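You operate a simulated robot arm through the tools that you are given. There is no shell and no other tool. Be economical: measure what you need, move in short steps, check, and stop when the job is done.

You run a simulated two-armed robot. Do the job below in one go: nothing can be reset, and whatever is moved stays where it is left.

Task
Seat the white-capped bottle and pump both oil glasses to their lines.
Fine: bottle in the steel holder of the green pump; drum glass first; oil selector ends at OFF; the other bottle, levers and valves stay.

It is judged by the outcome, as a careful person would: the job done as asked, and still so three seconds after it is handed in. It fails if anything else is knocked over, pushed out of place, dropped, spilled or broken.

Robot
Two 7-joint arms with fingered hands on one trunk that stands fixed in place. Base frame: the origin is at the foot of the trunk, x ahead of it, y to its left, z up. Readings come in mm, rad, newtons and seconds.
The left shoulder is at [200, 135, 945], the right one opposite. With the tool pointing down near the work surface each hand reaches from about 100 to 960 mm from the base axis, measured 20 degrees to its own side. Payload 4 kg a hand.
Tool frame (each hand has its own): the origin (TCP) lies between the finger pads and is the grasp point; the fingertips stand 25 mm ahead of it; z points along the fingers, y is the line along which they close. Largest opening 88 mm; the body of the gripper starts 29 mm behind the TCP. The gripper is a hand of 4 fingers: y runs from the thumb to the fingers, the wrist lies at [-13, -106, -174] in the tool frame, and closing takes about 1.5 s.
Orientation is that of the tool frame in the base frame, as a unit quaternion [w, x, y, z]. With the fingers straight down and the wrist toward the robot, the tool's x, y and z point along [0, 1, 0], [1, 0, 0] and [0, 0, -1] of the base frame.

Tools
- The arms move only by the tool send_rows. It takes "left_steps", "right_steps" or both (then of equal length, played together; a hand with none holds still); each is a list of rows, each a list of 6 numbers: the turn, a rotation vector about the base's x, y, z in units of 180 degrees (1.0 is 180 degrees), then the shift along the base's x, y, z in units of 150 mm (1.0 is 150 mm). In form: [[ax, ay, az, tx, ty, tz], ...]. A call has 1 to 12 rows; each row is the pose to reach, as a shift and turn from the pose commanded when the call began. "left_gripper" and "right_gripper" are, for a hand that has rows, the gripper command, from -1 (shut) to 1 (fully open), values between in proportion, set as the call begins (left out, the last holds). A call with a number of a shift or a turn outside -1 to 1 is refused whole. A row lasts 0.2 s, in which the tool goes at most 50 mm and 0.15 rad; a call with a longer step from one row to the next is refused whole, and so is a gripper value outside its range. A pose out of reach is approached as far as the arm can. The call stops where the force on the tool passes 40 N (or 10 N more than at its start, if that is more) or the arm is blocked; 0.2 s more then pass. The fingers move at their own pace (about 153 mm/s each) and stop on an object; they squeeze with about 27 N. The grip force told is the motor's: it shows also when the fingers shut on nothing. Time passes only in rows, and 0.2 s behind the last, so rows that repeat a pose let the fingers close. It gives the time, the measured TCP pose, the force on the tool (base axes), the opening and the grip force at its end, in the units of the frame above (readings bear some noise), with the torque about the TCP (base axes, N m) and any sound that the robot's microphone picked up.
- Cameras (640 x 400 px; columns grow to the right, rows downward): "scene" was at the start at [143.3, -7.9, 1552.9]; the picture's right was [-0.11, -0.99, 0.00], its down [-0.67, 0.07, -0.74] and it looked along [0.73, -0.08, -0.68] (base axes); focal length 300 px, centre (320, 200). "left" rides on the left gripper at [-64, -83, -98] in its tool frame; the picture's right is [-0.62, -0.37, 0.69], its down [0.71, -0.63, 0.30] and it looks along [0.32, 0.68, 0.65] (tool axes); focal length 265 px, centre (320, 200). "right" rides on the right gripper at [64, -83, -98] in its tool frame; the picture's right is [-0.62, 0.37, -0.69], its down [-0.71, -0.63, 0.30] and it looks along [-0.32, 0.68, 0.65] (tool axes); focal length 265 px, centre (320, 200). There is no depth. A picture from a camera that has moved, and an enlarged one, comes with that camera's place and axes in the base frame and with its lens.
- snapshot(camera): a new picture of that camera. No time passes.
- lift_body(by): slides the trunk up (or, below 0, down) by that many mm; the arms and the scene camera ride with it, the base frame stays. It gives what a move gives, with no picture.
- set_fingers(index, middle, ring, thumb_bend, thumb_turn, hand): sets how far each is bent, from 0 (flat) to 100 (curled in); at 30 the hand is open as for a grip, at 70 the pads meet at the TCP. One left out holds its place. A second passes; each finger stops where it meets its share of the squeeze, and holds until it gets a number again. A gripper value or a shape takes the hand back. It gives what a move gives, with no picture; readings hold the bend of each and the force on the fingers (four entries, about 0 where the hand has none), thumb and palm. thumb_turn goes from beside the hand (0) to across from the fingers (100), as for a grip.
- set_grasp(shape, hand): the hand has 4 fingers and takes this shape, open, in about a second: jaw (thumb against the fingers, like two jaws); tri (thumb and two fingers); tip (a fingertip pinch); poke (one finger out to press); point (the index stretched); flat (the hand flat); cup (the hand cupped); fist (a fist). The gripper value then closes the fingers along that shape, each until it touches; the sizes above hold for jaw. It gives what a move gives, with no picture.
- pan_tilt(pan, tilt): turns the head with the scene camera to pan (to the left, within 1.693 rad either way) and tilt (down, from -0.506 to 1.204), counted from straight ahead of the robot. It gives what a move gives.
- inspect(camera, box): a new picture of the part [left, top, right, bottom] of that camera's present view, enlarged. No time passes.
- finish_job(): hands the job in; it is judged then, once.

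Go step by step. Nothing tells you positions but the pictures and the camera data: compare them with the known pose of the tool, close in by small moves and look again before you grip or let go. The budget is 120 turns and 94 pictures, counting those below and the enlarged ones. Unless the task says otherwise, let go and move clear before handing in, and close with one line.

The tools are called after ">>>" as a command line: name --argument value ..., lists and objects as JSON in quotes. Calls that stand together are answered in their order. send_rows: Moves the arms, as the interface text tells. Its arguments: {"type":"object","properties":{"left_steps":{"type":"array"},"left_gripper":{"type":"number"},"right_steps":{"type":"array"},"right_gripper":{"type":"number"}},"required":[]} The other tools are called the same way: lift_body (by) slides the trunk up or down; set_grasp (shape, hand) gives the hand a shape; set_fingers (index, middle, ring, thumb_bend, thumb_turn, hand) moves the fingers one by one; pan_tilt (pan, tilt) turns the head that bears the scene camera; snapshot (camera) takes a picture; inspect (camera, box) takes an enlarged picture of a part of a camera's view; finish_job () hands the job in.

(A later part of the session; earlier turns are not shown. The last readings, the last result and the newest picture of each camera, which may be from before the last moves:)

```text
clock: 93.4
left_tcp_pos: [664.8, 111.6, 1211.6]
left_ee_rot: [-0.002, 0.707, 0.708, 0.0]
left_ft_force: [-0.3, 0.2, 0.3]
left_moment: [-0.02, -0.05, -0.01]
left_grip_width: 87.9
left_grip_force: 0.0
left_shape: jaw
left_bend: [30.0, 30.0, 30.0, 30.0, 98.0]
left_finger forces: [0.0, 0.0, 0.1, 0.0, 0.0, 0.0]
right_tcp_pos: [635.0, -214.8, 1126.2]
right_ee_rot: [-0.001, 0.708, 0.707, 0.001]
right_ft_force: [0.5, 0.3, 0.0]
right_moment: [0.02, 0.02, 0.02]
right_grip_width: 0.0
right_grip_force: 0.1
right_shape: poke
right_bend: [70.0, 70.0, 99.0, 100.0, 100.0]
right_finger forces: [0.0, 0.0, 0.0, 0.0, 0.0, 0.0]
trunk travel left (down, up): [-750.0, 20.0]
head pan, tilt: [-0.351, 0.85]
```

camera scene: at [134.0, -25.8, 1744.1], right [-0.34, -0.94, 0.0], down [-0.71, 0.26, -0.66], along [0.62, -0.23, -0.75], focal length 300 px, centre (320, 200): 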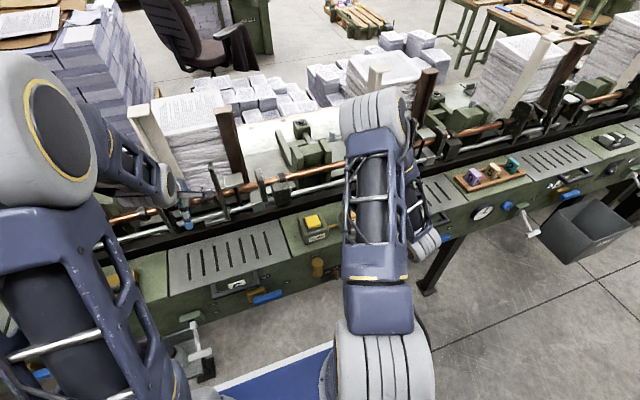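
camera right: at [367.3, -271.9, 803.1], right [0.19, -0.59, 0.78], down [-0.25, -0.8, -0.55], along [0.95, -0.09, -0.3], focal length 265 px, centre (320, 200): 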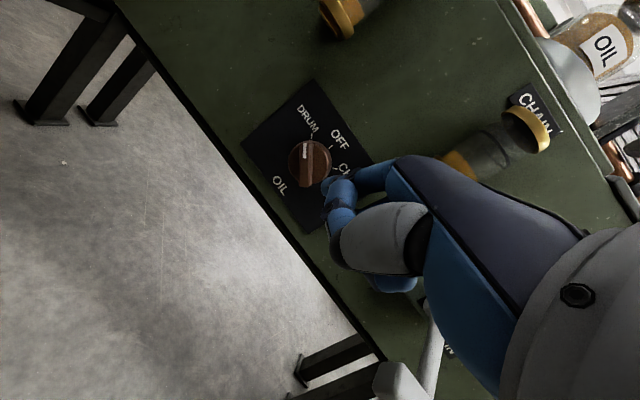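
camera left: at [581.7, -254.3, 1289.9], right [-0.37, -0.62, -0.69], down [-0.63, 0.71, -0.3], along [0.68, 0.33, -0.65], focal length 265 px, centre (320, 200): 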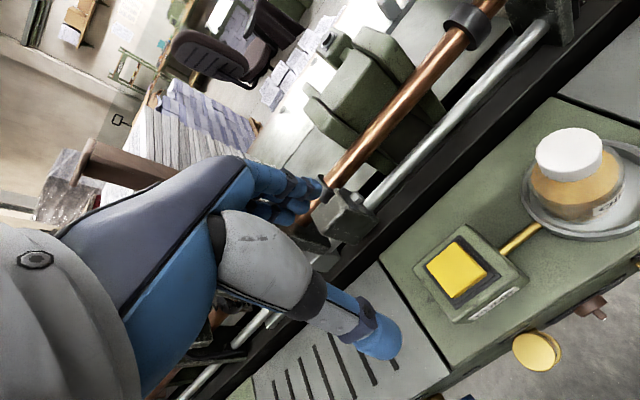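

>>> send_rows --right_steps '[[0, 0, 0, 0.1, 0.07, 0], [0, 0, 0, 0.2, 0.135, -0.15], [0, 0, 0, 0.2, 0.135, -0.4], [0, 0, 0, 0.2, 0.135, -0.6], [0, 0, 0, 0.2, 0.135, -0.6]]'

>>> snapshot --camera "right"

>>> snapshot --camera "scene"

```text
clock: 94.6
left_tcp_pos: [664.8, 113.9, 1211.4]
left_ee_rot: [-0.001, 0.707, 0.708, 0.0]
left_ft_force: [-0.4, 0.9, 0.2]
left_moment: [0.02, 0.0, -0.02]
left_grip_width: 87.9
left_grip_force: 0.0
left_shape: jaw
left_bend: [30.0, 30.0, 30.0, 30.0, 98.0]
left_finger forces: [0.0, 0.1, 0.1, 0.0, 0.0, 0.0]
right_tcp_pos: [664.9, -193.4, 1033.8]
right_ee_rot: [0.0, 0.707, 0.707, 0.0]
right_ft_force: [0.8, 0.0, 0.1]
right_moment: [0.0, 0.0, 0.01]
right_grip_width: 0.0
right_grip_force: 0.2
right_shape: poke
right_bend: [70.0, 70.0, 99.0, 100.0, 100.0]
right_finger forces: [0.1, 0.0, 0.0, 0.0, 0.0, 0.1]
trunk travel left (down, up): [-750.0, 20.0]
head pan, tilt: [-0.351, 0.85]
```

```text
22 pictures are left
camera right: at [582.1, -131.4, 1132.3], right [0.37, -0.62, 0.69], down [-0.63, -0.71, -0.31], along [0.68, -0.32, -0.65], focal length 265 px, centre (320, 200)
```

right: 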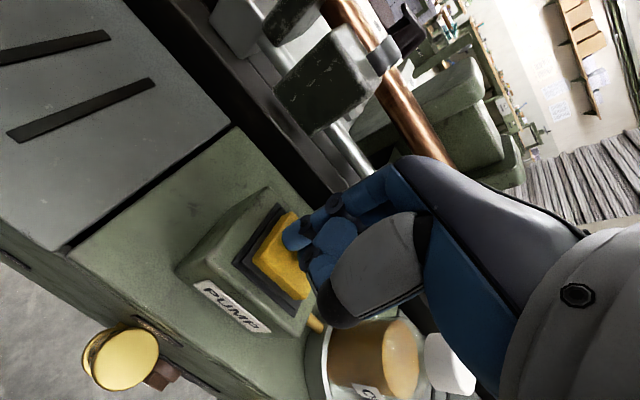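

```text
21 pictures are left
camera scene: at [134.0, -25.8, 1744.1], right [-0.34, -0.94, 0.0], down [-0.71, 0.26, -0.66], along [0.62, -0.23, -0.75], focal length 300 px, centre (320, 200)
```

scene: 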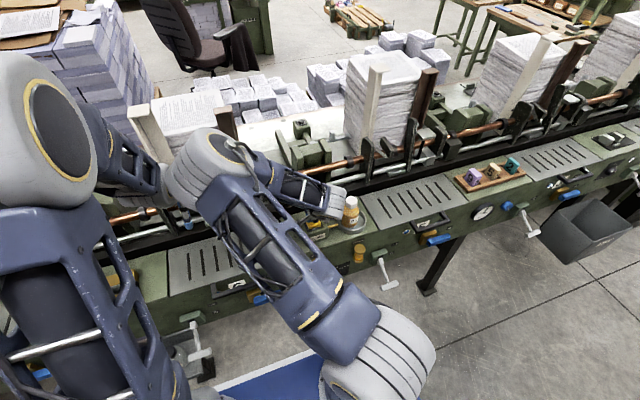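

Both pressing fingers are over the button. One short press first, to see how much it pumps.

>>> send_rows --right_steps '[[0, 0, 0, 0, 0, -0.05], [0, 0, 0, 0, 0, -0.09], [0, 0, 0, 0, 0, -0.12], [0, 0, 0, 0, 0, 0]]'

>>> snapshot --camera "right"

```text
clock: 95.6
left_tcp_pos: [664.9, 112.0, 1209.8]
left_ee_rot: [-0.001, 0.707, 0.708, 0.0]
left_ft_force: [0.3, -0.7, 0.5]
left_moment: [-0.01, 0.03, -0.04]
left_grip_width: 87.6
left_grip_force: 0.1
left_shape: jaw
left_bend: [30.0, 30.0, 30.0, 30.0, 98.0]
left_finger forces: [0.1, 0.0, 0.0, 0.0, 0.0, 0.0]
right_tcp_pos: [664.6, -195.5, 1034.1]
right_ee_rot: [-0.002, 0.708, 0.706, -0.001]
right_ft_force: [0.3, 0.5, -0.5]
right_moment: [-0.01, -0.01, 0.01]
right_grip_width: 0.2
right_grip_force: 0.1
right_shape: poke
right_bend: [70.0, 70.0, 99.0, 100.0, 100.0]
right_finger forces: [0.1, 0.1, 0.0, 0.1, 0.1, 0.1]
trunk travel left (down, up): [-750.0, 20.0]
head pan, tilt: [-0.351, 0.85]
heard: click
```

```text
20 pictures are left
camera right: at [582.0, -131.7, 1131.3], right [0.37, -0.62, 0.69], down [-0.63, -0.71, -0.3], along [0.68, -0.33, -0.66], focal length 265 px, centre (320, 200)
```

right: 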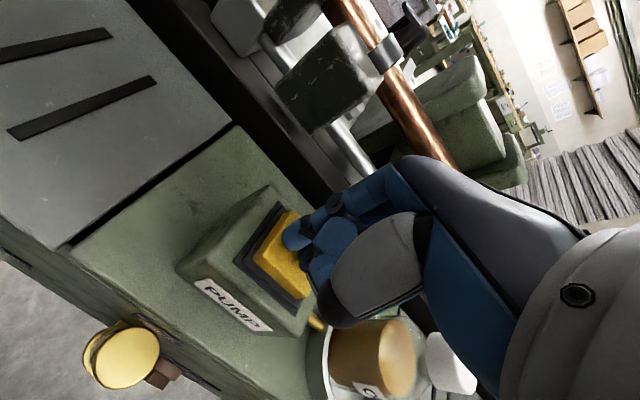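

A click was heard. I'll step aside to see what one press did to the drum glass.

>>> send_rows --right_steps '[[0, 0, 0, 0, 0, 0.3], [0, 0, 0, -0.2, -0.15, 0.5], [0, 0, 0, -0.4, -0.35, 0.6], [0, 0, 0, -0.6, -0.55, 0.6], [0, 0, 0, -0.8, -0.75, 0.6], [0, 0, 0, -1, -0.95, 0.6]]'

>>> inspect --camera "scene" --box '[290, 235, 386, 295]'

```text
clock: 97.0
left_tcp_pos: [665.8, 112.6, 1211.3]
left_ee_rot: [0.0, 0.707, 0.707, 0.0]
left_ft_force: [0.1, 0.6, 0.4]
left_moment: [0.01, 0.0, 0.02]
left_grip_width: 87.6
left_grip_force: 0.1
left_shape: jaw
left_bend: [30.0, 30.0, 30.0, 30.0, 98.0]
left_finger forces: [0.2, 0.1, 0.0, 0.0, 0.0, 0.0]
right_tcp_pos: [515.7, -337.4, 1124.7]
right_ee_rot: [0.0, 0.707, 0.707, 0.0]
right_ft_force: [-0.5, 0.6, 0.2]
right_moment: [0.0, 0.03, -0.04]
right_grip_width: 0.2
right_grip_force: 0.0
right_shape: poke
right_bend: [70.0, 70.0, 99.0, 100.0, 100.0]
right_finger forces: [0.0, 0.1, 0.0, 0.0, 0.0, 0.1]
trunk travel left (down, up): [-750.0, 20.0]
head pan, tilt: [-0.351, 0.85]
```

```text
6.67 times, centred on (338, 265) of scene
camera zoom: at [134.1, -25.1, 1744.1], right [-0.34, -0.94, 0.0], down [-0.71, 0.26, -0.66], along [0.62, -0.23, -0.75], focal length 2000 px, centre (200, -233)
```

zoom: 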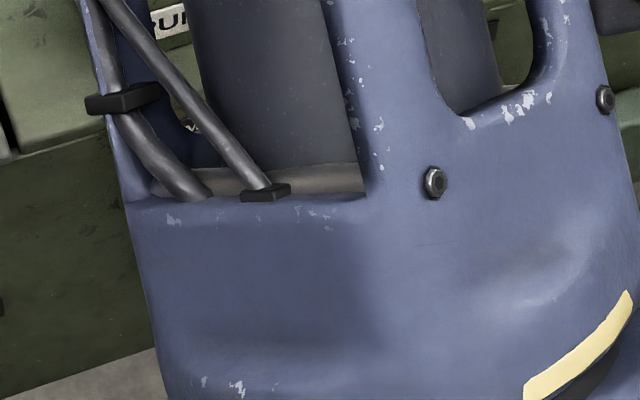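

>>> inspect --camera "right" --box '[50, 110, 170, 240]'

```text
3.08 times, centred on (110, 175) of right
camera zoom: at [432.0, -273.9, 1223.1], right [0.37, -0.62, 0.69], down [-0.63, -0.71, -0.3], along [0.68, -0.32, -0.65], focal length 817 px, centre (966, 277)
```

zoom: 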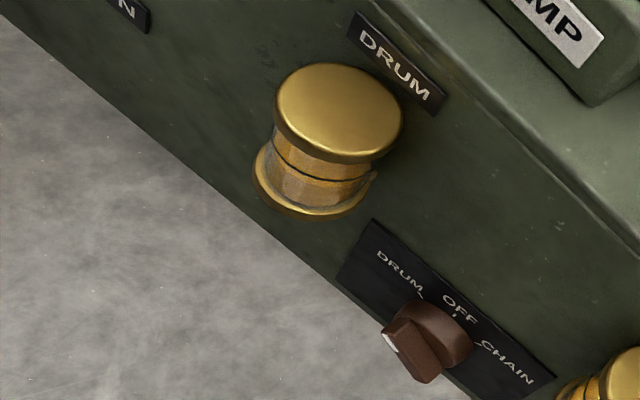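

>>> send_rows --right_steps '[[0, 0, 0, 0, 0, -0.3], [0, 0, 0, 0, 0.1, -0.6], [0, 0, 0, 0, 0.2, -0.9]]'

>>> send_rows --right_steps '[[0, 0, 0, 0, 0, -0.25], [0, 0, 0, 0, 0, -0.5], [0, 0, 0, 0, 0, -0.5]]'

>>> inspect --camera "right" --box '[140, 0, 332, 120]'

```text
clock: 97.8
left_tcp_pos: [666.1, 110.9, 1211.7]
left_ee_rot: [0.0, 0.707, 0.708, 0.001]
left_ft_force: [0.3, -0.7, -0.8]
left_moment: [-0.02, -0.04, -0.01]
left_grip_width: 87.4
left_grip_force: 0.1
left_shape: jaw
left_bend: [30.0, 30.0, 30.0, 30.0, 98.0]
left_finger forces: [0.1, 0.0, 0.0, 0.1, 0.1, 0.1]
right_tcp_pos: [515.0, -307.1, 990.2]
right_ee_rot: [0.0, 0.707, 0.707, 0.0]
right_ft_force: [0.0, -0.3, 0.0]
right_moment: [-0.01, -0.01, -0.02]
right_grip_width: 0.0
right_grip_force: 0.0
right_shape: poke
right_bend: [70.0, 70.0, 99.0, 100.0, 100.0]
right_finger forces: [0.1, 0.1, 0.0, 0.1, 0.0, 0.0]
trunk travel left (down, up): [-750.0, 20.0]
head pan, tilt: [-0.351, 0.85]
```

```text
clock: 98.6
left_tcp_pos: [663.7, 112.4, 1212.2]
left_ee_rot: [-0.001, 0.707, 0.708, 0.0]
left_ft_force: [0.5, 0.5, 0.4]
left_moment: [-0.02, -0.02, -0.03]
left_grip_width: 87.4
left_grip_force: 0.1
left_shape: jaw
left_bend: [30.0, 30.0, 30.0, 30.0, 98.0]
left_finger forces: [0.0, 0.0, 0.0, 0.0, 0.1, 0.1]
right_tcp_pos: [516.2, -306.4, 914.3]
right_ee_rot: [0.0, 0.708, 0.706, 0.001]
right_ft_force: [-0.2, 0.6, -0.1]
right_moment: [0.02, 0.0, 0.03]
right_grip_width: 0.2
right_grip_force: 0.0
right_shape: poke
right_bend: [70.0, 70.0, 99.0, 100.0, 100.0]
right_finger forces: [0.0, 0.0, 0.0, 0.0, 0.0, 0.0]
trunk travel left (down, up): [-750.0, 20.0]
head pan, tilt: [-0.351, 0.85]
```

```text
3.33 times, centred on (236, 60) of right
camera zoom: at [431.9, -243.7, 1012.0], right [0.37, -0.62, 0.69], down [-0.63, -0.71, -0.31], along [0.68, -0.33, -0.65], focal length 885 px, centre (600, 667)
```

zoom: 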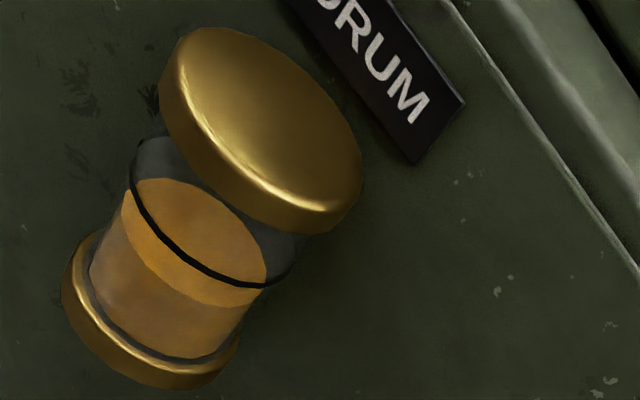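

The oil has risen to just below the line. I'll wait a moment and look again to tell whether it is still flowing.

>>> send_rows --right_steps '[[0, 0, 0, 0, 0, 0]]'

>>> inspect --camera "right" --box '[140, 0, 332, 120]'

```text
clock: 99.0
left_tcp_pos: [665.3, 111.3, 1211.6]
left_ee_rot: [-0.002, 0.707, 0.707, 0.0]
left_ft_force: [-0.3, 0.7, 0.4]
left_moment: [-0.02, 0.01, 0.02]
left_grip_width: 87.6
left_grip_force: 0.1
left_shape: jaw
left_bend: [30.0, 30.0, 30.0, 30.0, 98.0]
left_finger forces: [0.0, 0.0, 0.1, 0.0, 0.1, 0.0]
right_tcp_pos: [515.4, -306.4, 915.2]
right_ee_rot: [0.0, 0.708, 0.706, 0.0]
right_ft_force: [-0.1, 0.0, -0.6]
right_moment: [0.0, 0.0, -0.03]
right_grip_width: 0.0
right_grip_force: 0.1
right_shape: poke
right_bend: [70.0, 70.0, 99.0, 100.0, 100.0]
right_finger forces: [0.0, 0.0, 0.1, 0.0, 0.1, 0.1]
trunk travel left (down, up): [-750.0, 20.0]
head pan, tilt: [-0.351, 0.85]
```

```text
3.33 times, centred on (236, 60) of right
camera zoom: at [431.8, -243.7, 1012.3], right [0.37, -0.62, 0.69], down [-0.63, -0.71, -0.3], along [0.68, -0.32, -0.65], focal length 885 px, centre (600, 667)
```

zoom: 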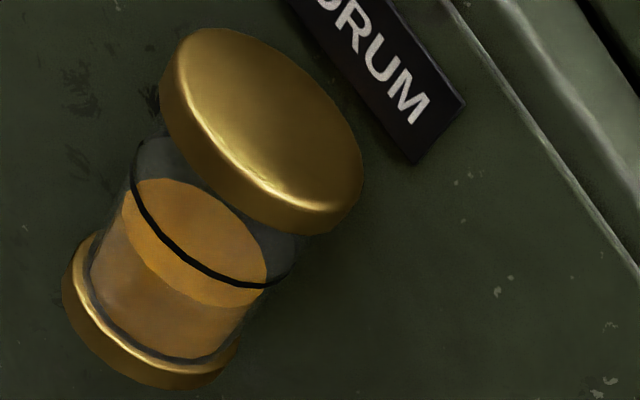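

Not flowing any more, so it pumps only while pressed, and about a third more is needed. I'll return above the button and give only brief, shallow taps until it clicks.

>>> send_rows --right_steps '[[0, 0, 0, 0, 0, 0.3], [0, 0, 0, 0, 0, 0.6], [0, 0, 0, 0, 0, 0.9], [0, 0, 0, 0, 0, 1]]'

>>> send_rows --right_steps '[[0, 0, 0, 0.1, 0.1, 0.25], [0, 0, 0, 0.35, 0.27, 0.3], [0, 0, 0, 0.6, 0.45, 0.3], [0, 0, 0, 0.85, 0.63, 0.3], [0, 0, 0, 1, 0.75, 0.2], [0, 0, 0, 1, 0.75, -0.05], [0, 0, 0, 1, 0.75, -0.205], [0, 0, 0, 1, 0.75, -0.205]]'

>>> send_rows --right_steps '[[0, 0, 0, 0, 0, -0.06], [0, 0, 0, 0, 0, -0.085], [0, 0, 0, 0, 0, 0.1], [0, 0, 0, 0, 0, 0.1]]'

```text
clock: 100.0
left_tcp_pos: [665.8, 112.0, 1211.8]
left_ee_rot: [-0.002, 0.707, 0.708, 0.0]
left_ft_force: [0.2, -0.6, 0.3]
left_moment: [-0.02, 0.0, 0.03]
left_grip_width: 87.5
left_grip_force: 0.2
left_shape: jaw
left_bend: [30.0, 30.0, 30.0, 30.0, 98.0]
left_finger forces: [0.0, 0.1, 0.0, 0.0, 0.1, 0.0]
right_tcp_pos: [515.0, -307.0, 1064.3]
right_ee_rot: [0.0, 0.708, 0.706, -0.001]
right_ft_force: [0.2, 0.2, 0.3]
right_moment: [-0.03, -0.02, -0.01]
right_grip_width: 0.0
right_grip_force: 0.1
right_shape: poke
right_bend: [70.0, 70.0, 99.0, 100.0, 100.0]
right_finger forces: [0.0, 0.0, 0.0, 0.1, 0.1, 0.1]
trunk travel left (down, up): [-750.0, 20.0]
head pan, tilt: [-0.351, 0.85]
```

```text
clock: 101.8
left_tcp_pos: [665.1, 111.3, 1211.8]
left_ee_rot: [-0.001, 0.706, 0.708, 0.0]
left_ft_force: [-0.6, 0.6, 0.4]
left_moment: [0.04, -0.02, 0.0]
left_grip_width: 87.8
left_grip_force: 0.0
left_shape: jaw
left_bend: [30.0, 30.0, 30.0, 30.0, 98.0]
left_finger forces: [0.0, 0.0, 0.1, 0.0, 0.0, 0.1]
right_tcp_pos: [664.8, -194.5, 1033.3]
right_ee_rot: [0.0, 0.707, 0.707, 0.0]
right_ft_force: [0.1, 0.7, -1.0]
right_moment: [0.0, 0.01, 0.02]
right_grip_width: 0.1
right_grip_force: 0.0
right_shape: poke
right_bend: [70.0, 70.0, 99.0, 100.0, 100.0]
right_finger forces: [0.0, 0.0, 0.0, 0.0, 0.0, 0.1]
trunk travel left (down, up): [-750.0, 20.0]
head pan, tilt: [-0.351, 0.85]
```

```text
clock: 102.8
left_tcp_pos: [665.5, 111.3, 1210.3]
left_ee_rot: [-0.001, 0.706, 0.708, -0.001]
left_ft_force: [0.2, -0.1, 0.8]
left_moment: [0.0, 0.0, -0.04]
left_grip_width: 87.6
left_grip_force: 0.0
left_shape: jaw
left_bend: [30.0, 30.0, 30.0, 30.0, 98.0]
left_finger forces: [0.1, 0.0, 0.1, 0.0, 0.0, 0.0]
right_tcp_pos: [665.4, -193.9, 1049.3]
right_ee_rot: [0.0, 0.707, 0.707, 0.0]
right_ft_force: [-0.2, 0.3, 0.0]
right_moment: [0.01, 0.01, -0.02]
right_grip_width: 0.0
right_grip_force: 0.0
right_shape: poke
right_bend: [70.0, 70.0, 99.0, 100.0, 100.0]
right_finger forces: [0.0, 0.0, 0.0, 0.0, 0.0, 0.1]
trunk travel left (down, up): [-750.0, 20.0]
head pan, tilt: [-0.351, 0.85]
heard: click
```

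Another click, with a shorter press. I'll go and look at the glass again.

>>> send_rows --right_steps '[[0, 0, 0, 0, 0, 0.25], [0, 0, 0, -0.25, -0.18, 0.3], [0, 0, 0, -0.5, -0.37, 0.3], [0, 0, 0, -0.75, -0.55, 0.3], [0, 0, 0, -1, -0.75, 0.25], [0, 0, 0, -1, -0.75, -0.05], [0, 0, 0, -1, -0.75, -0.35], [0, 0, 0, -1, -0.75, -0.65], [0, 0, 0, -1, -0.75, -0.9], [0, 0, 0, -1, -0.75, -0.9]]'

>>> inspect --camera "right" --box '[140, 0, 332, 120]'

```text
clock: 105.0
left_tcp_pos: [664.8, 111.3, 1210.8]
left_ee_rot: [-0.001, 0.707, 0.707, -0.001]
left_ft_force: [0.2, 0.0, -0.1]
left_moment: [-0.01, 0.02, 0.0]
left_grip_width: 87.7
left_grip_force: 0.0
left_shape: jaw
left_bend: [30.0, 30.0, 30.0, 30.0, 98.0]
left_finger forces: [0.1, 0.0, 0.1, 0.0, 0.1, 0.0]
right_tcp_pos: [514.6, -305.3, 914.3]
right_ee_rot: [0.0, 0.707, 0.707, 0.001]
right_ft_force: [0.3, 0.2, 0.9]
right_moment: [0.02, -0.03, 0.02]
right_grip_width: 0.0
right_grip_force: 0.0
right_shape: poke
right_bend: [70.0, 70.0, 99.0, 100.0, 100.0]
right_finger forces: [0.0, 0.0, 0.0, 0.0, 0.0, 0.0]
trunk travel left (down, up): [-750.0, 20.0]
head pan, tilt: [-0.351, 0.85]
```

```text
3.33 times, centred on (236, 60) of right
camera zoom: at [431.1, -242.7, 1011.8], right [0.37, -0.62, 0.69], down [-0.63, -0.71, -0.3], along [0.68, -0.33, -0.65], focal length 885 px, centre (600, 667)
```

zoom: 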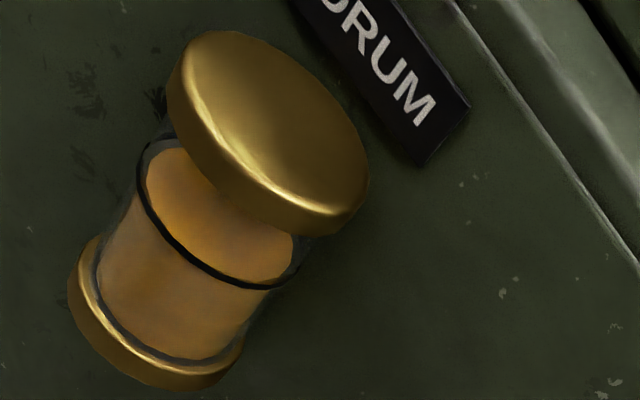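

The drum oil now stands at its line. Next the selector goes to CHAIN: index out, hand tilted and yawed so the fingertip comes to the left side of the bar.

>>> set_fingers --hand "right" --index 30 --middle 100 --ring 100 --thumb_bend 100

>>> send_rows --right_steps '[[0.006, -0.0273, 0.0273, 0, 0, 0], [0.0121, -0.0546, 0.0546, 0, 0.05, 0], [0.0182, -0.082, 0.082, 0, 0.1, 0], [0.0242, -0.1093, 0.1093, 0, 0.2, -0.1], [0.0303, -0.1366, 0.1366, 0, 0.29, -0.25], [0.0303, -0.1366, 0.1366, 0, 0.29, -0.5], [0.0303, -0.1366, 0.1366, 0, 0.29, -0.75], [0.0303, -0.1366, 0.1366, 0, 0.29, -0.93], [0.0303, -0.1366, 0.1366, 0, 0.29, -0.93]]'

>>> snapshot --camera "right"

```text
clock: 106.0
left_tcp_pos: [664.8, 111.9, 1210.4]
left_ee_rot: [-0.002, 0.707, 0.707, 0.0]
left_ft_force: [-0.1, 0.6, 0.3]
left_moment: [-0.01, -0.01, -0.03]
left_grip_width: 87.9
left_grip_force: 0.1
left_shape: jaw
left_bend: [30.0, 30.0, 30.0, 30.0, 98.0]
left_finger forces: [0.1, 0.0, 0.0, 0.0, 0.1, 0.0]
right_tcp_pos: [513.8, -306.9, 914.6]
right_ee_rot: [0.001, 0.708, 0.706, 0.0]
right_ft_force: [-0.1, -0.1, 0.0]
right_moment: [0.02, -0.05, -0.02]
right_grip_width: 21.5
right_grip_force: 0.1
right_shape: fingers
right_bend: [29.0, 100.0, 100.0, 100.0, 100.0]
right_finger forces: [0.0, 0.0, 0.0, 0.1, 0.0, 0.0]
trunk travel left (down, up): [-750.0, 20.0]
head pan, tilt: [-0.351, 0.85]
```

```text
clock: 108.0
left_tcp_pos: [665.1, 111.1, 1211.2]
left_ee_rot: [-0.002, 0.707, 0.707, 0.0]
left_ft_force: [0.1, 0.0, -0.6]
left_moment: [-0.01, 0.03, -0.02]
left_grip_width: 87.8
left_grip_force: 0.1
left_shape: jaw
left_bend: [30.0, 30.0, 30.0, 30.0, 98.0]
left_finger forces: [0.1, 0.0, 0.0, 0.0, 0.1, 0.0]
right_tcp_pos: [516.7, -264.9, 773.8]
right_ee_rot: [0.117, 0.525, 0.823, 0.183]
right_ft_force: [-0.2, -0.5, -0.6]
right_moment: [-0.01, 0.0, 0.0]
right_grip_width: 21.3
right_grip_force: 0.0
right_shape: fingers
right_bend: [29.0, 100.0, 100.0, 100.0, 100.0]
right_finger forces: [0.0, 0.1, 0.0, 0.1, 0.1, 0.0]
trunk travel left (down, up): [-750.0, 20.0]
head pan, tilt: [-0.351, 0.85]
```

```text
14 pictures are left
camera right: at [383.0, -256.0, 827.6], right [0.3, -0.55, 0.78], down [-0.1, -0.83, -0.54], along [0.95, 0.08, -0.3], focal length 265 px, centre (320, 200)
```

right: 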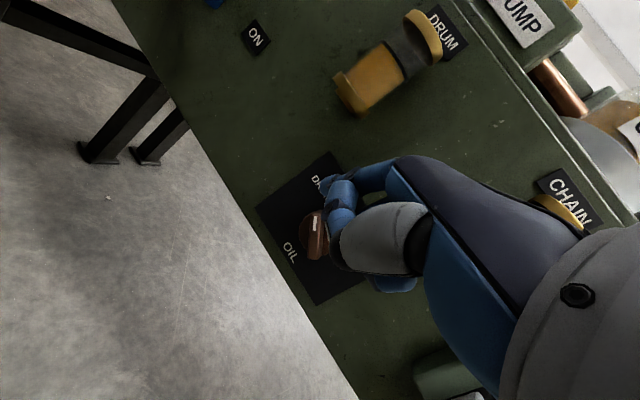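

>>> send_rows --right_steps '[[0, 0, 0, 0, 0.06, 0], [0, 0, 0, 0.06, 0.07, 0], [0, 0, 0, 0.13, 0.07, -0.05], [0, 0, 0, 0.13, 0.07, -0.16], [0, 0, 0, 0.13, 0.07, -0.16]]'

>>> inspect --camera "right" --box '[240, 140, 400, 240]'

```text
clock: 109.2
left_tcp_pos: [665.9, 111.2, 1211.5]
left_ee_rot: [-0.001, 0.706, 0.708, -0.001]
left_ft_force: [0.1, 0.1, -0.7]
left_moment: [-0.03, 0.0, 0.03]
left_grip_width: 87.4
left_grip_force: 0.0
left_shape: jaw
left_bend: [30.0, 30.0, 30.0, 30.0, 98.0]
left_finger forces: [0.0, 0.1, 0.0, 0.0, 0.0, 0.0]
right_tcp_pos: [534.9, -253.0, 750.5]
right_ee_rot: [0.116, 0.525, 0.823, 0.183]
right_ft_force: [0.4, 0.2, 0.0]
right_moment: [-0.01, -0.01, 0.01]
right_grip_width: 21.5
right_grip_force: 0.0
right_shape: fingers
right_bend: [29.0, 100.0, 100.0, 100.0, 100.0]
right_finger forces: [0.0, 0.0, 0.0, 0.1, 0.0, 0.0]
trunk travel left (down, up): [-750.0, 20.0]
head pan, tilt: [-0.351, 0.85]
```

```text
4.00 times, centred on (320, 190) of right
camera zoom: at [401.9, -245.4, 803.3], right [0.3, -0.55, 0.78], down [-0.1, -0.83, -0.54], along [0.95, 0.08, -0.3], focal length 1062 px, centre (320, 240)
```

zoom: 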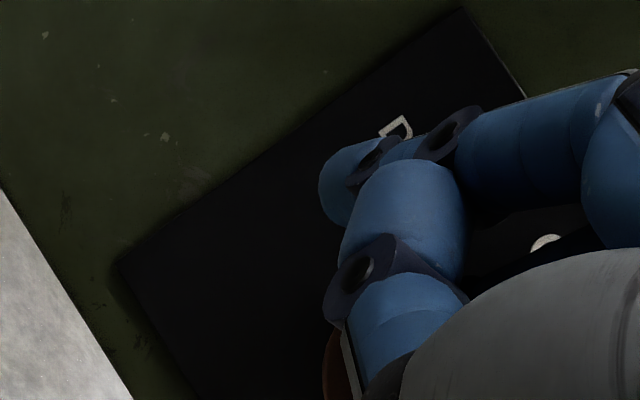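

No contact yet; the fingertip is left of the bar. Now pushing toward −y, through OFF to CHAIN.

>>> send_rows --right_steps '[[0, 0, 0, 0, -0.03, 0], [0, 0, 0, 0, -0.06, 0], [0, 0, 0, 0, -0.09, 0], [0, 0, 0, 0, -0.12, 0], [0, 0, 0, 0, -0.15, 0], [0, 0, 0, 0, -0.18, 0], [0, 0, 0, 0, -0.2, 0], [0, 0, 0, 0, -0.2, 0]]'

>>> inspect --camera "right" --box '[240, 140, 400, 240]'

```text
clock: 111.0
left_tcp_pos: [664.2, 111.6, 1211.2]
left_ee_rot: [-0.001, 0.706, 0.708, 0.0]
left_ft_force: [0.4, -0.2, 0.3]
left_moment: [-0.01, -0.01, -0.01]
left_grip_width: 87.6
left_grip_force: 0.1
left_shape: jaw
left_bend: [30.0, 30.0, 30.0, 30.0, 98.0]
left_finger forces: [0.0, 0.1, 0.0, 0.0, 0.1, 0.1]
right_tcp_pos: [533.8, -282.8, 750.5]
right_ee_rot: [0.116, 0.525, 0.823, 0.183]
right_ft_force: [-8.3, 4.2, 4.5]
right_moment: [0.14, -0.29, 0.56]
right_grip_width: 21.6
right_grip_force: 7.5
right_shape: fingers
right_bend: [28.0, 100.0, 100.0, 100.0, 100.0]
right_finger forces: [15.1, 0.0, 0.0, 0.0, 0.1, 0.0]
trunk travel left (down, up): [-750.0, 20.0]
head pan, tilt: [-0.351, 0.85]
```

```text
4.00 times, centred on (320, 190) of right
camera zoom: at [401.3, -275.0, 803.8], right [0.3, -0.55, 0.78], down [-0.1, -0.83, -0.54], along [0.95, 0.08, -0.3], focal length 1062 px, centre (320, 240)
```

zoom: 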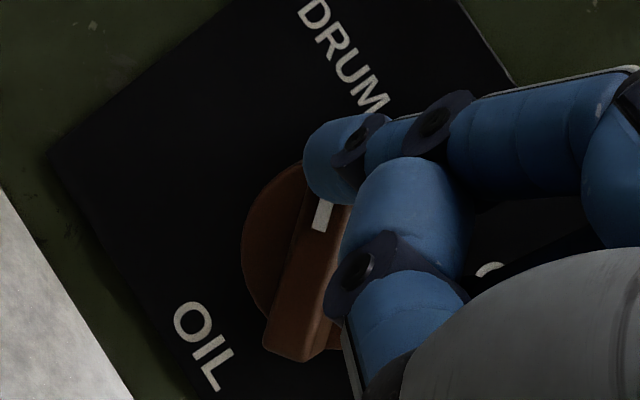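

The fingertip rode up on the front of the bar. I'll back off left, go 7 mm deeper and push again.

>>> send_rows --right_steps '[[0, 0, 0, -0.04, 0.05, 0], [0, 0, 0, -0.04, 0.12, 0], [0, 0, 0, -0.02, 0.22, 0], [0, 0, 0, 0.055, 0.22, -0.01], [0, 0, 0, 0.055, 0.18, -0.01], [0, 0, 0, 0.055, 0.14, -0.01], [0, 0, 0, 0.055, 0.1, -0.01], [0, 0, 0, 0.055, 0.07, -0.01], [0, 0, 0, 0.055, 0.04, -0.01], [0, 0, 0, 0.055, 0.02, -0.01], [0, 0, 0, 0.055, 0.02, -0.01]]'

>>> inspect --camera "right" --box '[240, 140, 400, 240]'

```text
clock: 113.4
left_tcp_pos: [664.6, 111.8, 1211.7]
left_ee_rot: [-0.001, 0.706, 0.708, 0.0]
left_ft_force: [-0.2, 0.2, -0.5]
left_moment: [0.01, 0.03, -0.01]
left_grip_width: 87.6
left_grip_force: 0.1
left_shape: jaw
left_bend: [30.0, 30.0, 30.0, 30.0, 98.0]
left_finger forces: [0.0, 0.1, 0.0, 0.0, 0.0, 0.1]
right_tcp_pos: [542.5, -280.6, 749.7]
right_ee_rot: [0.117, 0.525, 0.823, 0.182]
right_ft_force: [-1.7, 5.7, 7.2]
right_moment: [0.16, -0.32, 0.29]
right_grip_width: 22.7
right_grip_force: 4.1
right_shape: fingers
right_bend: [25.0, 100.0, 100.0, 100.0, 100.0]
right_finger forces: [7.8, 0.1, 0.1, 0.1, 0.0, 0.0]
trunk travel left (down, up): [-750.0, 20.0]
head pan, tilt: [-0.351, 0.85]
```

```text
4.00 times, centred on (320, 190) of right
camera zoom: at [409.5, -272.5, 802.3], right [0.3, -0.55, 0.78], down [-0.1, -0.83, -0.54], along [0.95, 0.08, -0.3], focal length 1062 px, centre (320, 240)
```

zoom: 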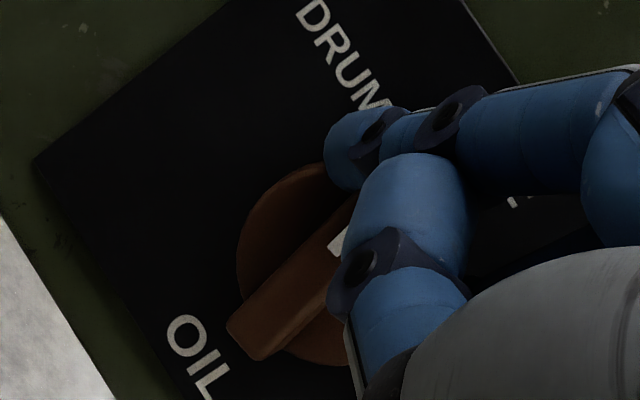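

The bar is turning (about 16° short of OFF now). I'll keep pushing.

>>> send_rows --right_steps '[[0, 0, 0, 0, -0.03, 0], [0, 0, 0, 0, -0.06, 0], [0, 0, 0, 0, -0.09, 0], [0, 0, 0, 0, -0.12, 0], [0, 0, 0, 0, -0.12, 0]]'

>>> inspect --camera "right" --box '[240, 140, 400, 240]'

```text
clock: 114.6
left_tcp_pos: [664.7, 112.2, 1210.5]
left_ee_rot: [-0.001, 0.706, 0.708, 0.0]
left_ft_force: [0.5, -0.1, 0.8]
left_moment: [-0.02, 0.01, -0.03]
left_grip_width: 87.4
left_grip_force: 0.0
left_shape: jaw
left_bend: [30.0, 30.0, 30.0, 30.0, 98.0]
left_finger forces: [0.0, 0.0, 0.1, 0.0, 0.0, 0.0]
right_tcp_pos: [542.8, -298.3, 749.8]
right_ee_rot: [0.117, 0.525, 0.823, 0.183]
right_ft_force: [-6.5, 1.9, 8.3]
right_moment: [0.33, -0.49, 0.29]
right_grip_width: 23.3
right_grip_force: 8.1
right_shape: fingers
right_bend: [25.0, 100.0, 100.0, 100.0, 100.0]
right_finger forces: [16.2, 0.1, 0.0, 0.0, 0.0, 0.0]
trunk travel left (down, up): [-750.0, 20.0]
head pan, tilt: [-0.351, 0.85]
```

```text
4.00 times, centred on (320, 190) of right
camera zoom: at [409.2, -290.6, 802.3], right [0.3, -0.55, 0.78], down [-0.1, -0.83, -0.54], along [0.95, 0.08, -0.3], focal length 1062 px, centre (320, 240)
```

zoom: 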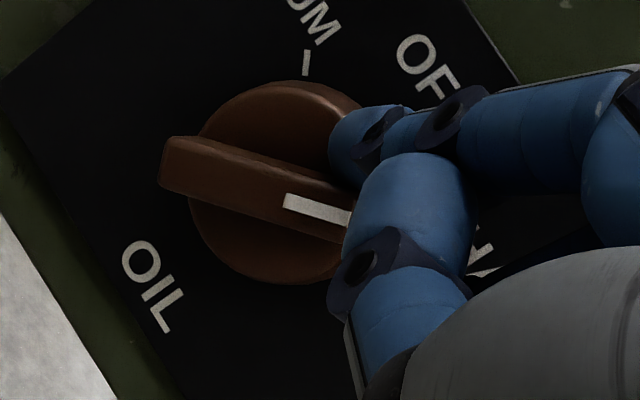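

The selector now points to CHAIN. I'll disengage, rise, turn back fingers-down and go to the pump button.

>>> send_rows --right_steps '[[0, 0, 0, -0.02, 0.04, 0.02], [0, 0, 0, -0.1, 0.05, 0.02], [0, 0, 0, -0.2, 0.03, 0.05], [0, 0, 0, -0.2, 0, 0.25], [0, 0, 0, -0.2, -0.05, 0.5], [0, 0, 0, -0.2, -0.05, 0.75], [0, 0, 0, -0.2, -0.05, 1]]'

>>> send_rows --right_steps '[[-0.006, 0.0273, -0.0273, 0, 0, 0.25], [-0.0121, 0.0546, -0.0546, 0, 0, 0.5], [-0.0182, 0.082, -0.082, 0, 0, 0.75], [-0.0242, 0.1093, -0.1093, 0, 0, 1], [-0.0303, 0.1366, -0.1366, 0, 0, 1], [-0.0303, 0.1366, -0.1366, 0, 0, 1]]'

>>> set_grasp --hand "right" --shape "poke"

```text
clock: 116.2
left_tcp_pos: [665.7, 111.7, 1210.6]
left_ee_rot: [-0.001, 0.707, 0.707, 0.001]
left_ft_force: [-0.3, 0.1, 0.2]
left_moment: [-0.04, 0.0, -0.03]
left_grip_width: 87.7
left_grip_force: 0.1
left_shape: jaw
left_bend: [30.0, 30.0, 30.0, 30.0, 98.0]
left_finger forces: [0.0, 0.1, 0.0, 0.1, 0.0, 0.0]
right_tcp_pos: [512.9, -307.0, 898.7]
right_ee_rot: [0.116, 0.525, 0.823, 0.183]
right_ft_force: [-0.4, -0.5, 0.9]
right_moment: [-0.04, 0.02, 0.0]
right_grip_width: 21.3
right_grip_force: 0.0
right_shape: fingers
right_bend: [28.0, 100.0, 100.0, 99.0, 100.0]
right_finger forces: [0.0, 0.0, 0.0, 0.1, 0.0, 0.1]
trunk travel left (down, up): [-750.0, 20.0]
head pan, tilt: [-0.351, 0.85]
```

```text
clock: 117.6
left_tcp_pos: [666.7, 113.0, 1210.9]
left_ee_rot: [-0.001, 0.707, 0.708, 0.0]
left_ft_force: [-0.4, -0.7, 0.2]
left_moment: [0.01, 0.01, 0.0]
left_grip_width: 87.7
left_grip_force: 0.1
left_shape: jaw
left_bend: [30.0, 30.0, 30.0, 30.0, 98.0]
left_finger forces: [0.0, 0.0, 0.1, 0.1, 0.1, 0.0]
right_tcp_pos: [512.0, -306.2, 1049.4]
right_ee_rot: [0.001, 0.708, 0.707, 0.0]
right_ft_force: [-0.2, -0.5, -0.1]
right_moment: [-0.03, 0.0, 0.01]
right_grip_width: 21.4
right_grip_force: 0.1
right_shape: fingers
right_bend: [29.0, 100.0, 100.0, 99.0, 100.0]
right_finger forces: [0.0, 0.0, 0.0, 0.0, 0.0, 0.0]
trunk travel left (down, up): [-750.0, 20.0]
head pan, tilt: [-0.351, 0.85]
```

```text
clock: 118.5
left_tcp_pos: [666.1, 112.7, 1211.3]
left_ee_rot: [-0.001, 0.706, 0.708, 0.0]
left_ft_force: [0.3, 0.2, 0.3]
left_moment: [0.0, -0.03, 0.04]
left_grip_width: 87.5
left_grip_force: 0.1
left_shape: jaw
left_bend: [30.0, 30.0, 30.0, 30.0, 98.0]
left_finger forces: [0.1, 0.1, 0.0, 0.0, 0.0, 0.1]
right_tcp_pos: [512.8, -305.8, 1049.4]
right_ee_rot: [0.0, 0.708, 0.707, 0.0]
right_ft_force: [0.3, -0.1, 0.0]
right_moment: [0.02, -0.01, -0.01]
right_grip_width: 0.0
right_grip_force: 0.1
right_shape: poke
right_bend: [70.0, 70.0, 99.0, 100.0, 100.0]
right_finger forces: [0.0, 0.0, 0.1, 0.0, 0.0, 0.0]
trunk travel left (down, up): [-750.0, 20.0]
head pan, tilt: [-0.351, 0.85]
```

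>>> inspect --camera "right" --box '[140, 185, 268, 265]'

>>> send_rows --right_steps '[[0, 0, 0, 0.05, 0.1, 0.25], [0, 0, 0, 0.3, 0.27, 0.4], [0, 0, 0, 0.55, 0.45, 0.4], [0, 0, 0, 0.8, 0.63, 0.4], [0, 0, 0, 1, 0.74, 0.3], [0, 0, 0, 1, 0.74, 0.05], [0, 0, 0, 1, 0.74, -0.105], [0, 0, 0, 1, 0.74, -0.105]]'

```text
5.00 times, centred on (204, 225) of right
camera zoom: at [429.7, -242.7, 1146.3], right [0.37, -0.62, 0.69], down [-0.63, -0.71, -0.3], along [0.68, -0.32, -0.65], focal length 1327 px, centre (900, 75)
```

zoom: 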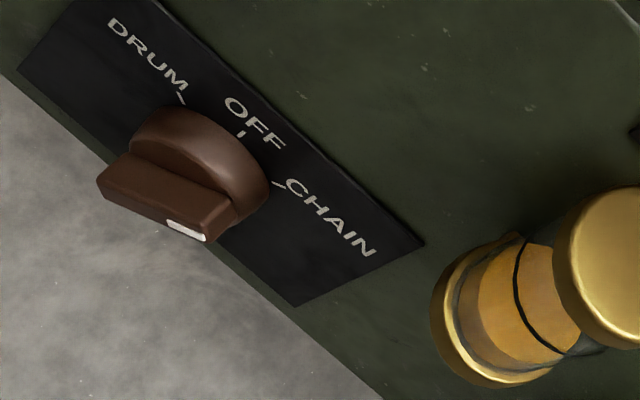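

```text
refused: row 2 steps farther than a row can; nothing moved
```

>>> send_rows --right_steps '[[0, 0, 0, 0.05, 0.1, 0.25], [0, 0, 0, 0.25, 0.25, 0.4], [0, 0, 0, 0.5, 0.42, 0.4], [0, 0, 0, 0.75, 0.6, 0.4], [0, 0, 0, 1, 0.74, 0.3], [0, 0, 0, 1, 0.74, 0.05], [0, 0, 0, 1, 0.74, -0.105], [0, 0, 0, 1, 0.74, -0.105]]'

>>> send_rows --right_steps '[[0, 0, 0, 0, 0, -0.06], [0, 0, 0, 0, 0, -0.085], [0, 0, 0, 0, 0, 0.1], [0, 0, 0, 0, 0, 0.1]]'

>>> send_rows --right_steps '[[0, 0, 0, 0, 0, 0.25], [0, 0, 0, -0.25, -0.2, 0.3], [0, 0, 0, -0.5, -0.4, 0.3], [0, 0, 0, -0.7, -0.62, 0.3], [0, 0, 0, -0.85, -0.88, 0.25], [0, 0, 0, -1, -1, 0.05], [0, 0, 0, -1, -1, -0.25], [0, 0, 0, -1, -1, -0.55], [0, 0, 0, -1, -1, -0.85], [0, 0, 0, -1, -1, -0.85]]'

>>> inspect --camera "right" --box '[140, 60, 364, 200]'

```text
clock: 120.3
left_tcp_pos: [665.4, 111.2, 1211.6]
left_ee_rot: [-0.001, 0.706, 0.708, 0.0]
left_ft_force: [-0.2, 0.5, 0.2]
left_moment: [0.03, 0.0, 0.03]
left_grip_width: 87.8
left_grip_force: 0.0
left_shape: jaw
left_bend: [30.0, 30.0, 30.0, 30.0, 98.0]
left_finger forces: [0.0, 0.0, 0.0, 0.1, 0.0, 0.0]
right_tcp_pos: [662.2, -193.6, 1033.4]
right_ee_rot: [-0.001, 0.708, 0.706, 0.001]
right_ft_force: [0.7, -0.4, 1.0]
right_moment: [-0.05, 0.0, 0.01]
right_grip_width: 0.1
right_grip_force: 0.1
right_shape: poke
right_bend: [70.0, 70.0, 99.0, 100.0, 100.0]
right_finger forces: [0.0, 0.0, 0.0, 0.0, 0.0, 0.1]
trunk travel left (down, up): [-750.0, 20.0]
head pan, tilt: [-0.351, 0.85]
```

```text
clock: 121.3
left_tcp_pos: [665.7, 111.4, 1211.8]
left_ee_rot: [-0.001, 0.706, 0.708, 0.0]
left_ft_force: [0.3, -1.0, 0.0]
left_moment: [-0.04, 0.0, 0.02]
left_grip_width: 87.3
left_grip_force: 0.0
left_shape: jaw
left_bend: [30.0, 30.0, 30.0, 30.0, 98.0]
left_finger forces: [0.0, 0.0, 0.0, 0.0, 0.1, 0.0]
right_tcp_pos: [662.3, -194.0, 1048.6]
right_ee_rot: [0.0, 0.708, 0.706, 0.001]
right_ft_force: [-0.1, -0.3, 0.6]
right_moment: [0.01, -0.01, -0.01]
right_grip_width: 0.1
right_grip_force: 0.0
right_shape: poke
right_bend: [70.0, 70.0, 99.0, 100.0, 100.0]
right_finger forces: [0.0, 0.1, 0.0, 0.0, 0.0, 0.0]
trunk travel left (down, up): [-750.0, 20.0]
head pan, tilt: [-0.351, 0.85]
heard: click
```

```text
clock: 123.5
left_tcp_pos: [665.5, 111.8, 1210.9]
left_ee_rot: [-0.002, 0.706, 0.708, 0.0]
left_ft_force: [0.1, 0.2, 0.1]
left_moment: [0.0, 0.02, -0.04]
left_grip_width: 87.8
left_grip_force: 0.0
left_shape: jaw
left_bend: [30.0, 30.0, 30.0, 30.0, 98.0]
left_finger forces: [0.1, 0.0, 0.1, 0.0, 0.0, 0.1]
right_tcp_pos: [513.1, -346.3, 919.2]
right_ee_rot: [0.0, 0.707, 0.707, 0.0]
right_ft_force: [-0.1, 1.2, 0.1]
right_moment: [0.0, 0.0, -0.02]
right_grip_width: 0.1
right_grip_force: 0.0
right_shape: poke
right_bend: [70.0, 70.0, 99.0, 100.0, 100.0]
right_finger forces: [0.0, 0.1, 0.0, 0.1, 0.0, 0.1]
trunk travel left (down, up): [-750.0, 20.0]
head pan, tilt: [-0.351, 0.85]
```

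```text
2.86 times, centred on (252, 130) of right
camera zoom: at [429.9, -281.9, 1017.3], right [0.37, -0.62, 0.69], down [-0.63, -0.71, -0.3], along [0.68, -0.32, -0.65], focal length 758 px, centre (514, 400)
```

zoom: 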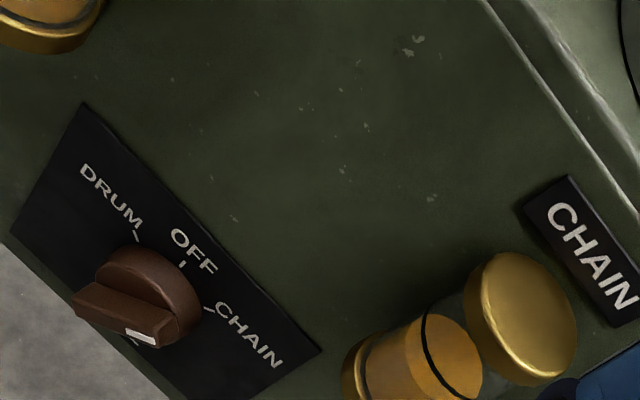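

>>> inspect --camera "right" --box '[242, 140, 338, 200]'

```text
6.67 times, centred on (290, 170) of right
camera zoom: at [429.9, -281.9, 1017.3], right [0.37, -0.62, 0.69], down [-0.63, -0.71, -0.3], along [0.68, -0.32, -0.65], focal length 1769 px, centre (520, 400)
```

zoom: 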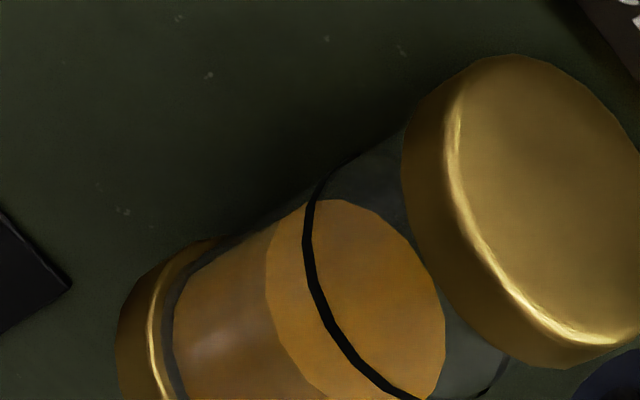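

One tap closed about half the gap, as it did on the drum glass. One more tap.

>>> send_rows --right_steps '[[0, 0, 0, 0, 0, 0.3], [0, 0, 0, 0, 0.05, 0.6], [0, 0, 0, 0, 0.1, 0.9]]'

>>> send_rows --right_steps '[[0, 0, 0, 0.05, 0.1, 0.25], [0, 0, 0, 0.25, 0.25, 0.4], [0, 0, 0, 0.5, 0.45, 0.4], [0, 0, 0, 0.75, 0.68, 0.4], [0, 0, 0, 1, 0.91, 0.3], [0, 0, 0, 1, 0.91, 0.05], [0, 0, 0, 1, 0.91, -0.14], [0, 0, 0, 1, 0.91, -0.14]]'

>>> send_rows --right_steps '[[0, 0, 0, 0, 0, -0.06], [0, 0, 0, 0, 0, -0.085], [0, 0, 0, 0, 0, 0.1], [0, 0, 0, 0, 0, 0.1]]'

```text
clock: 124.3
left_tcp_pos: [664.6, 111.6, 1210.4]
left_ee_rot: [-0.001, 0.706, 0.708, 0.0]
left_ft_force: [1.0, -1.0, -0.3]
left_moment: [0.02, 0.0, 0.0]
left_grip_width: 87.8
left_grip_force: 0.0
left_shape: jaw
left_bend: [30.0, 30.0, 30.0, 30.0, 98.0]
left_finger forces: [0.1, 0.1, 0.0, 0.0, 0.1, 0.0]
right_tcp_pos: [512.7, -329.5, 1055.3]
right_ee_rot: [-0.001, 0.708, 0.706, 0.0]
right_ft_force: [-0.2, -0.4, -0.4]
right_moment: [-0.01, 0.03, -0.03]
right_grip_width: 0.1
right_grip_force: 0.0
right_shape: poke
right_bend: [70.0, 70.0, 99.0, 100.0, 100.0]
right_finger forces: [0.1, 0.0, 0.0, 0.0, 0.0, 0.1]
trunk travel left (down, up): [-750.0, 20.0]
head pan, tilt: [-0.351, 0.85]
```

```text
refused: row 4 steps farther than a row can; nothing moved
```

```text
clock: 125.3
left_tcp_pos: [665.1, 112.7, 1210.2]
left_ee_rot: [-0.001, 0.706, 0.708, 0.0]
left_ft_force: [0.6, -0.2, -0.2]
left_moment: [-0.02, 0.01, -0.03]
left_grip_width: 87.7
left_grip_force: 0.0
left_shape: jaw
left_bend: [30.0, 30.0, 30.0, 30.0, 98.0]
left_finger forces: [0.1, 0.0, 0.1, 0.1, 0.1, 0.0]
right_tcp_pos: [513.1, -329.9, 1069.9]
right_ee_rot: [0.0, 0.708, 0.706, 0.0]
right_ft_force: [-0.2, -0.2, 0.0]
right_moment: [-0.01, -0.03, 0.0]
right_grip_width: 0.0
right_grip_force: 0.1
right_shape: poke
right_bend: [70.0, 70.0, 99.0, 100.0, 100.0]
right_finger forces: [0.0, 0.1, 0.0, 0.1, 0.0, 0.0]
trunk travel left (down, up): [-750.0, 20.0]
head pan, tilt: [-0.351, 0.85]
```

The travel call was refused and the tap happened in free air, harmlessly. I'll travel with smaller steps, then tap.

>>> send_rows --right_steps '[[0, 0, 0, 0.05, 0.1, 0.2], [0, 0, 0, 0.22, 0.25, 0.28], [0, 0, 0, 0.42, 0.42, 0.28], [0, 0, 0, 0.62, 0.6, 0.28], [0, 0, 0, 0.82, 0.76, 0.28], [0, 0, 0, 1, 0.906, 0.2], [0, 0, 0, 1, 0.906, -0.05], [0, 0, 0, 1, 0.906, -0.243], [0, 0, 0, 1, 0.906, -0.243]]'

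```text
clock: 127.3
left_tcp_pos: [664.5, 113.1, 1212.2]
left_ee_rot: [-0.002, 0.706, 0.708, 0.0]
left_ft_force: [0.1, -0.3, -0.2]
left_moment: [0.02, -0.02, -0.03]
left_grip_width: 87.5
left_grip_force: 0.1
left_shape: jaw
left_bend: [30.0, 30.0, 30.0, 30.0, 98.0]
left_finger forces: [0.0, 0.0, 0.0, 0.0, 0.1, 0.1]
right_tcp_pos: [662.9, -192.7, 1035.5]
right_ee_rot: [0.0, 0.707, 0.707, 0.0]
right_ft_force: [0.3, -0.1, -0.8]
right_moment: [-0.02, 0.01, -0.01]
right_grip_width: 0.2
right_grip_force: 0.0
right_shape: poke
right_bend: [70.0, 70.0, 99.0, 100.0, 100.0]
right_finger forces: [0.1, 0.1, 0.1, 0.1, 0.0, 0.1]
trunk travel left (down, up): [-750.0, 20.0]
head pan, tilt: [-0.351, 0.85]
```

In place above the button (1–2 mm higher than before); I tap with 1 mm more depth.

>>> send_rows --right_steps '[[0, 0, 0, 0, 0, -0.068], [0, 0, 0, 0, 0, -0.093], [0, 0, 0, 0, 0, 0.1], [0, 0, 0, 0, 0, 0.1]]'

```text
clock: 128.3
left_tcp_pos: [665.4, 111.9, 1209.9]
left_ee_rot: [-0.001, 0.706, 0.708, 0.001]
left_ft_force: [0.2, 0.1, 0.9]
left_moment: [0.0, 0.0, -0.03]
left_grip_width: 87.7
left_grip_force: 0.1
left_shape: jaw
left_bend: [30.0, 30.0, 30.0, 30.0, 98.0]
left_finger forces: [0.1, 0.0, 0.1, 0.1, 0.0, 0.0]
right_tcp_pos: [663.0, -193.5, 1049.1]
right_ee_rot: [0.0, 0.707, 0.707, 0.0]
right_ft_force: [0.3, 0.3, -1.0]
right_moment: [0.01, 0.0, 0.01]
right_grip_width: 0.0
right_grip_force: 0.0
right_shape: poke
right_bend: [70.0, 70.0, 99.0, 100.0, 100.0]
right_finger forces: [0.0, 0.0, 0.1, 0.1, 0.0, 0.0]
trunk travel left (down, up): [-750.0, 20.0]
head pan, tilt: [-0.351, 0.85]
heard: click
```

The click came. I go back to the viewing pose and check the chain glass.

>>> send_rows --right_steps '[[0, 0, 0, 0, 0, 0.25], [0, 0, 0, -0.25, -0.2, 0.3], [0, 0, 0, -0.45, -0.4, 0.3], [0, 0, 0, -0.65, -0.62, 0.3], [0, 0, 0, -0.83, -0.85, 0.25], [0, 0, 0, -1, -1, 0.05], [0, 0, 0, -1, -1, -0.25], [0, 0, 0, -1, -1, -0.55], [0, 0, 0, -1, -1, -0.85], [0, 0, 0, -1, -1, -0.85]]'

>>> inspect --camera "right" --box '[242, 140, 338, 200]'

```text
clock: 130.5
left_tcp_pos: [665.0, 111.3, 1212.1]
left_ee_rot: [-0.002, 0.706, 0.708, 0.0]
left_ft_force: [-0.1, -0.4, 0.6]
left_moment: [0.02, -0.01, -0.02]
left_grip_width: 87.7
left_grip_force: 0.0
left_shape: jaw
left_bend: [30.0, 30.0, 30.0, 30.0, 98.0]
left_finger forces: [0.1, 0.0, 0.0, 0.1, 0.0, 0.0]
right_tcp_pos: [514.2, -344.8, 921.0]
right_ee_rot: [0.001, 0.708, 0.706, 0.0]
right_ft_force: [-0.5, 0.1, 0.0]
right_moment: [0.0, 0.0, 0.01]
right_grip_width: 0.0
right_grip_force: 0.1
right_shape: poke
right_bend: [70.0, 70.0, 99.0, 100.0, 100.0]
right_finger forces: [0.0, 0.1, 0.0, 0.0, 0.0, 0.0]
trunk travel left (down, up): [-750.0, 20.0]
head pan, tilt: [-0.351, 0.85]
```

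```text
6.67 times, centred on (290, 170) of right
camera zoom: at [430.0, -280.7, 1018.9], right [0.37, -0.62, 0.69], down [-0.63, -0.71, -0.3], along [0.68, -0.32, -0.65], focal length 1769 px, centre (520, 400)
```

zoom: 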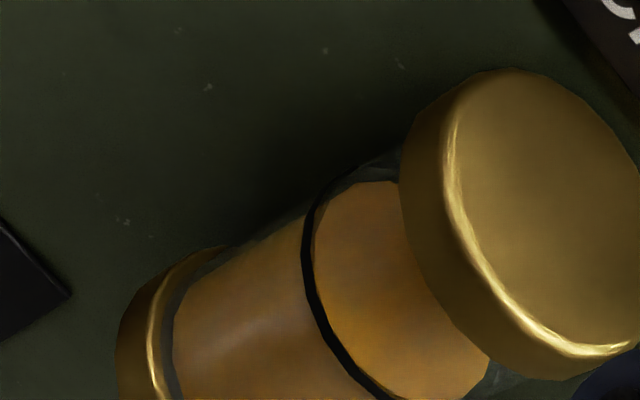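

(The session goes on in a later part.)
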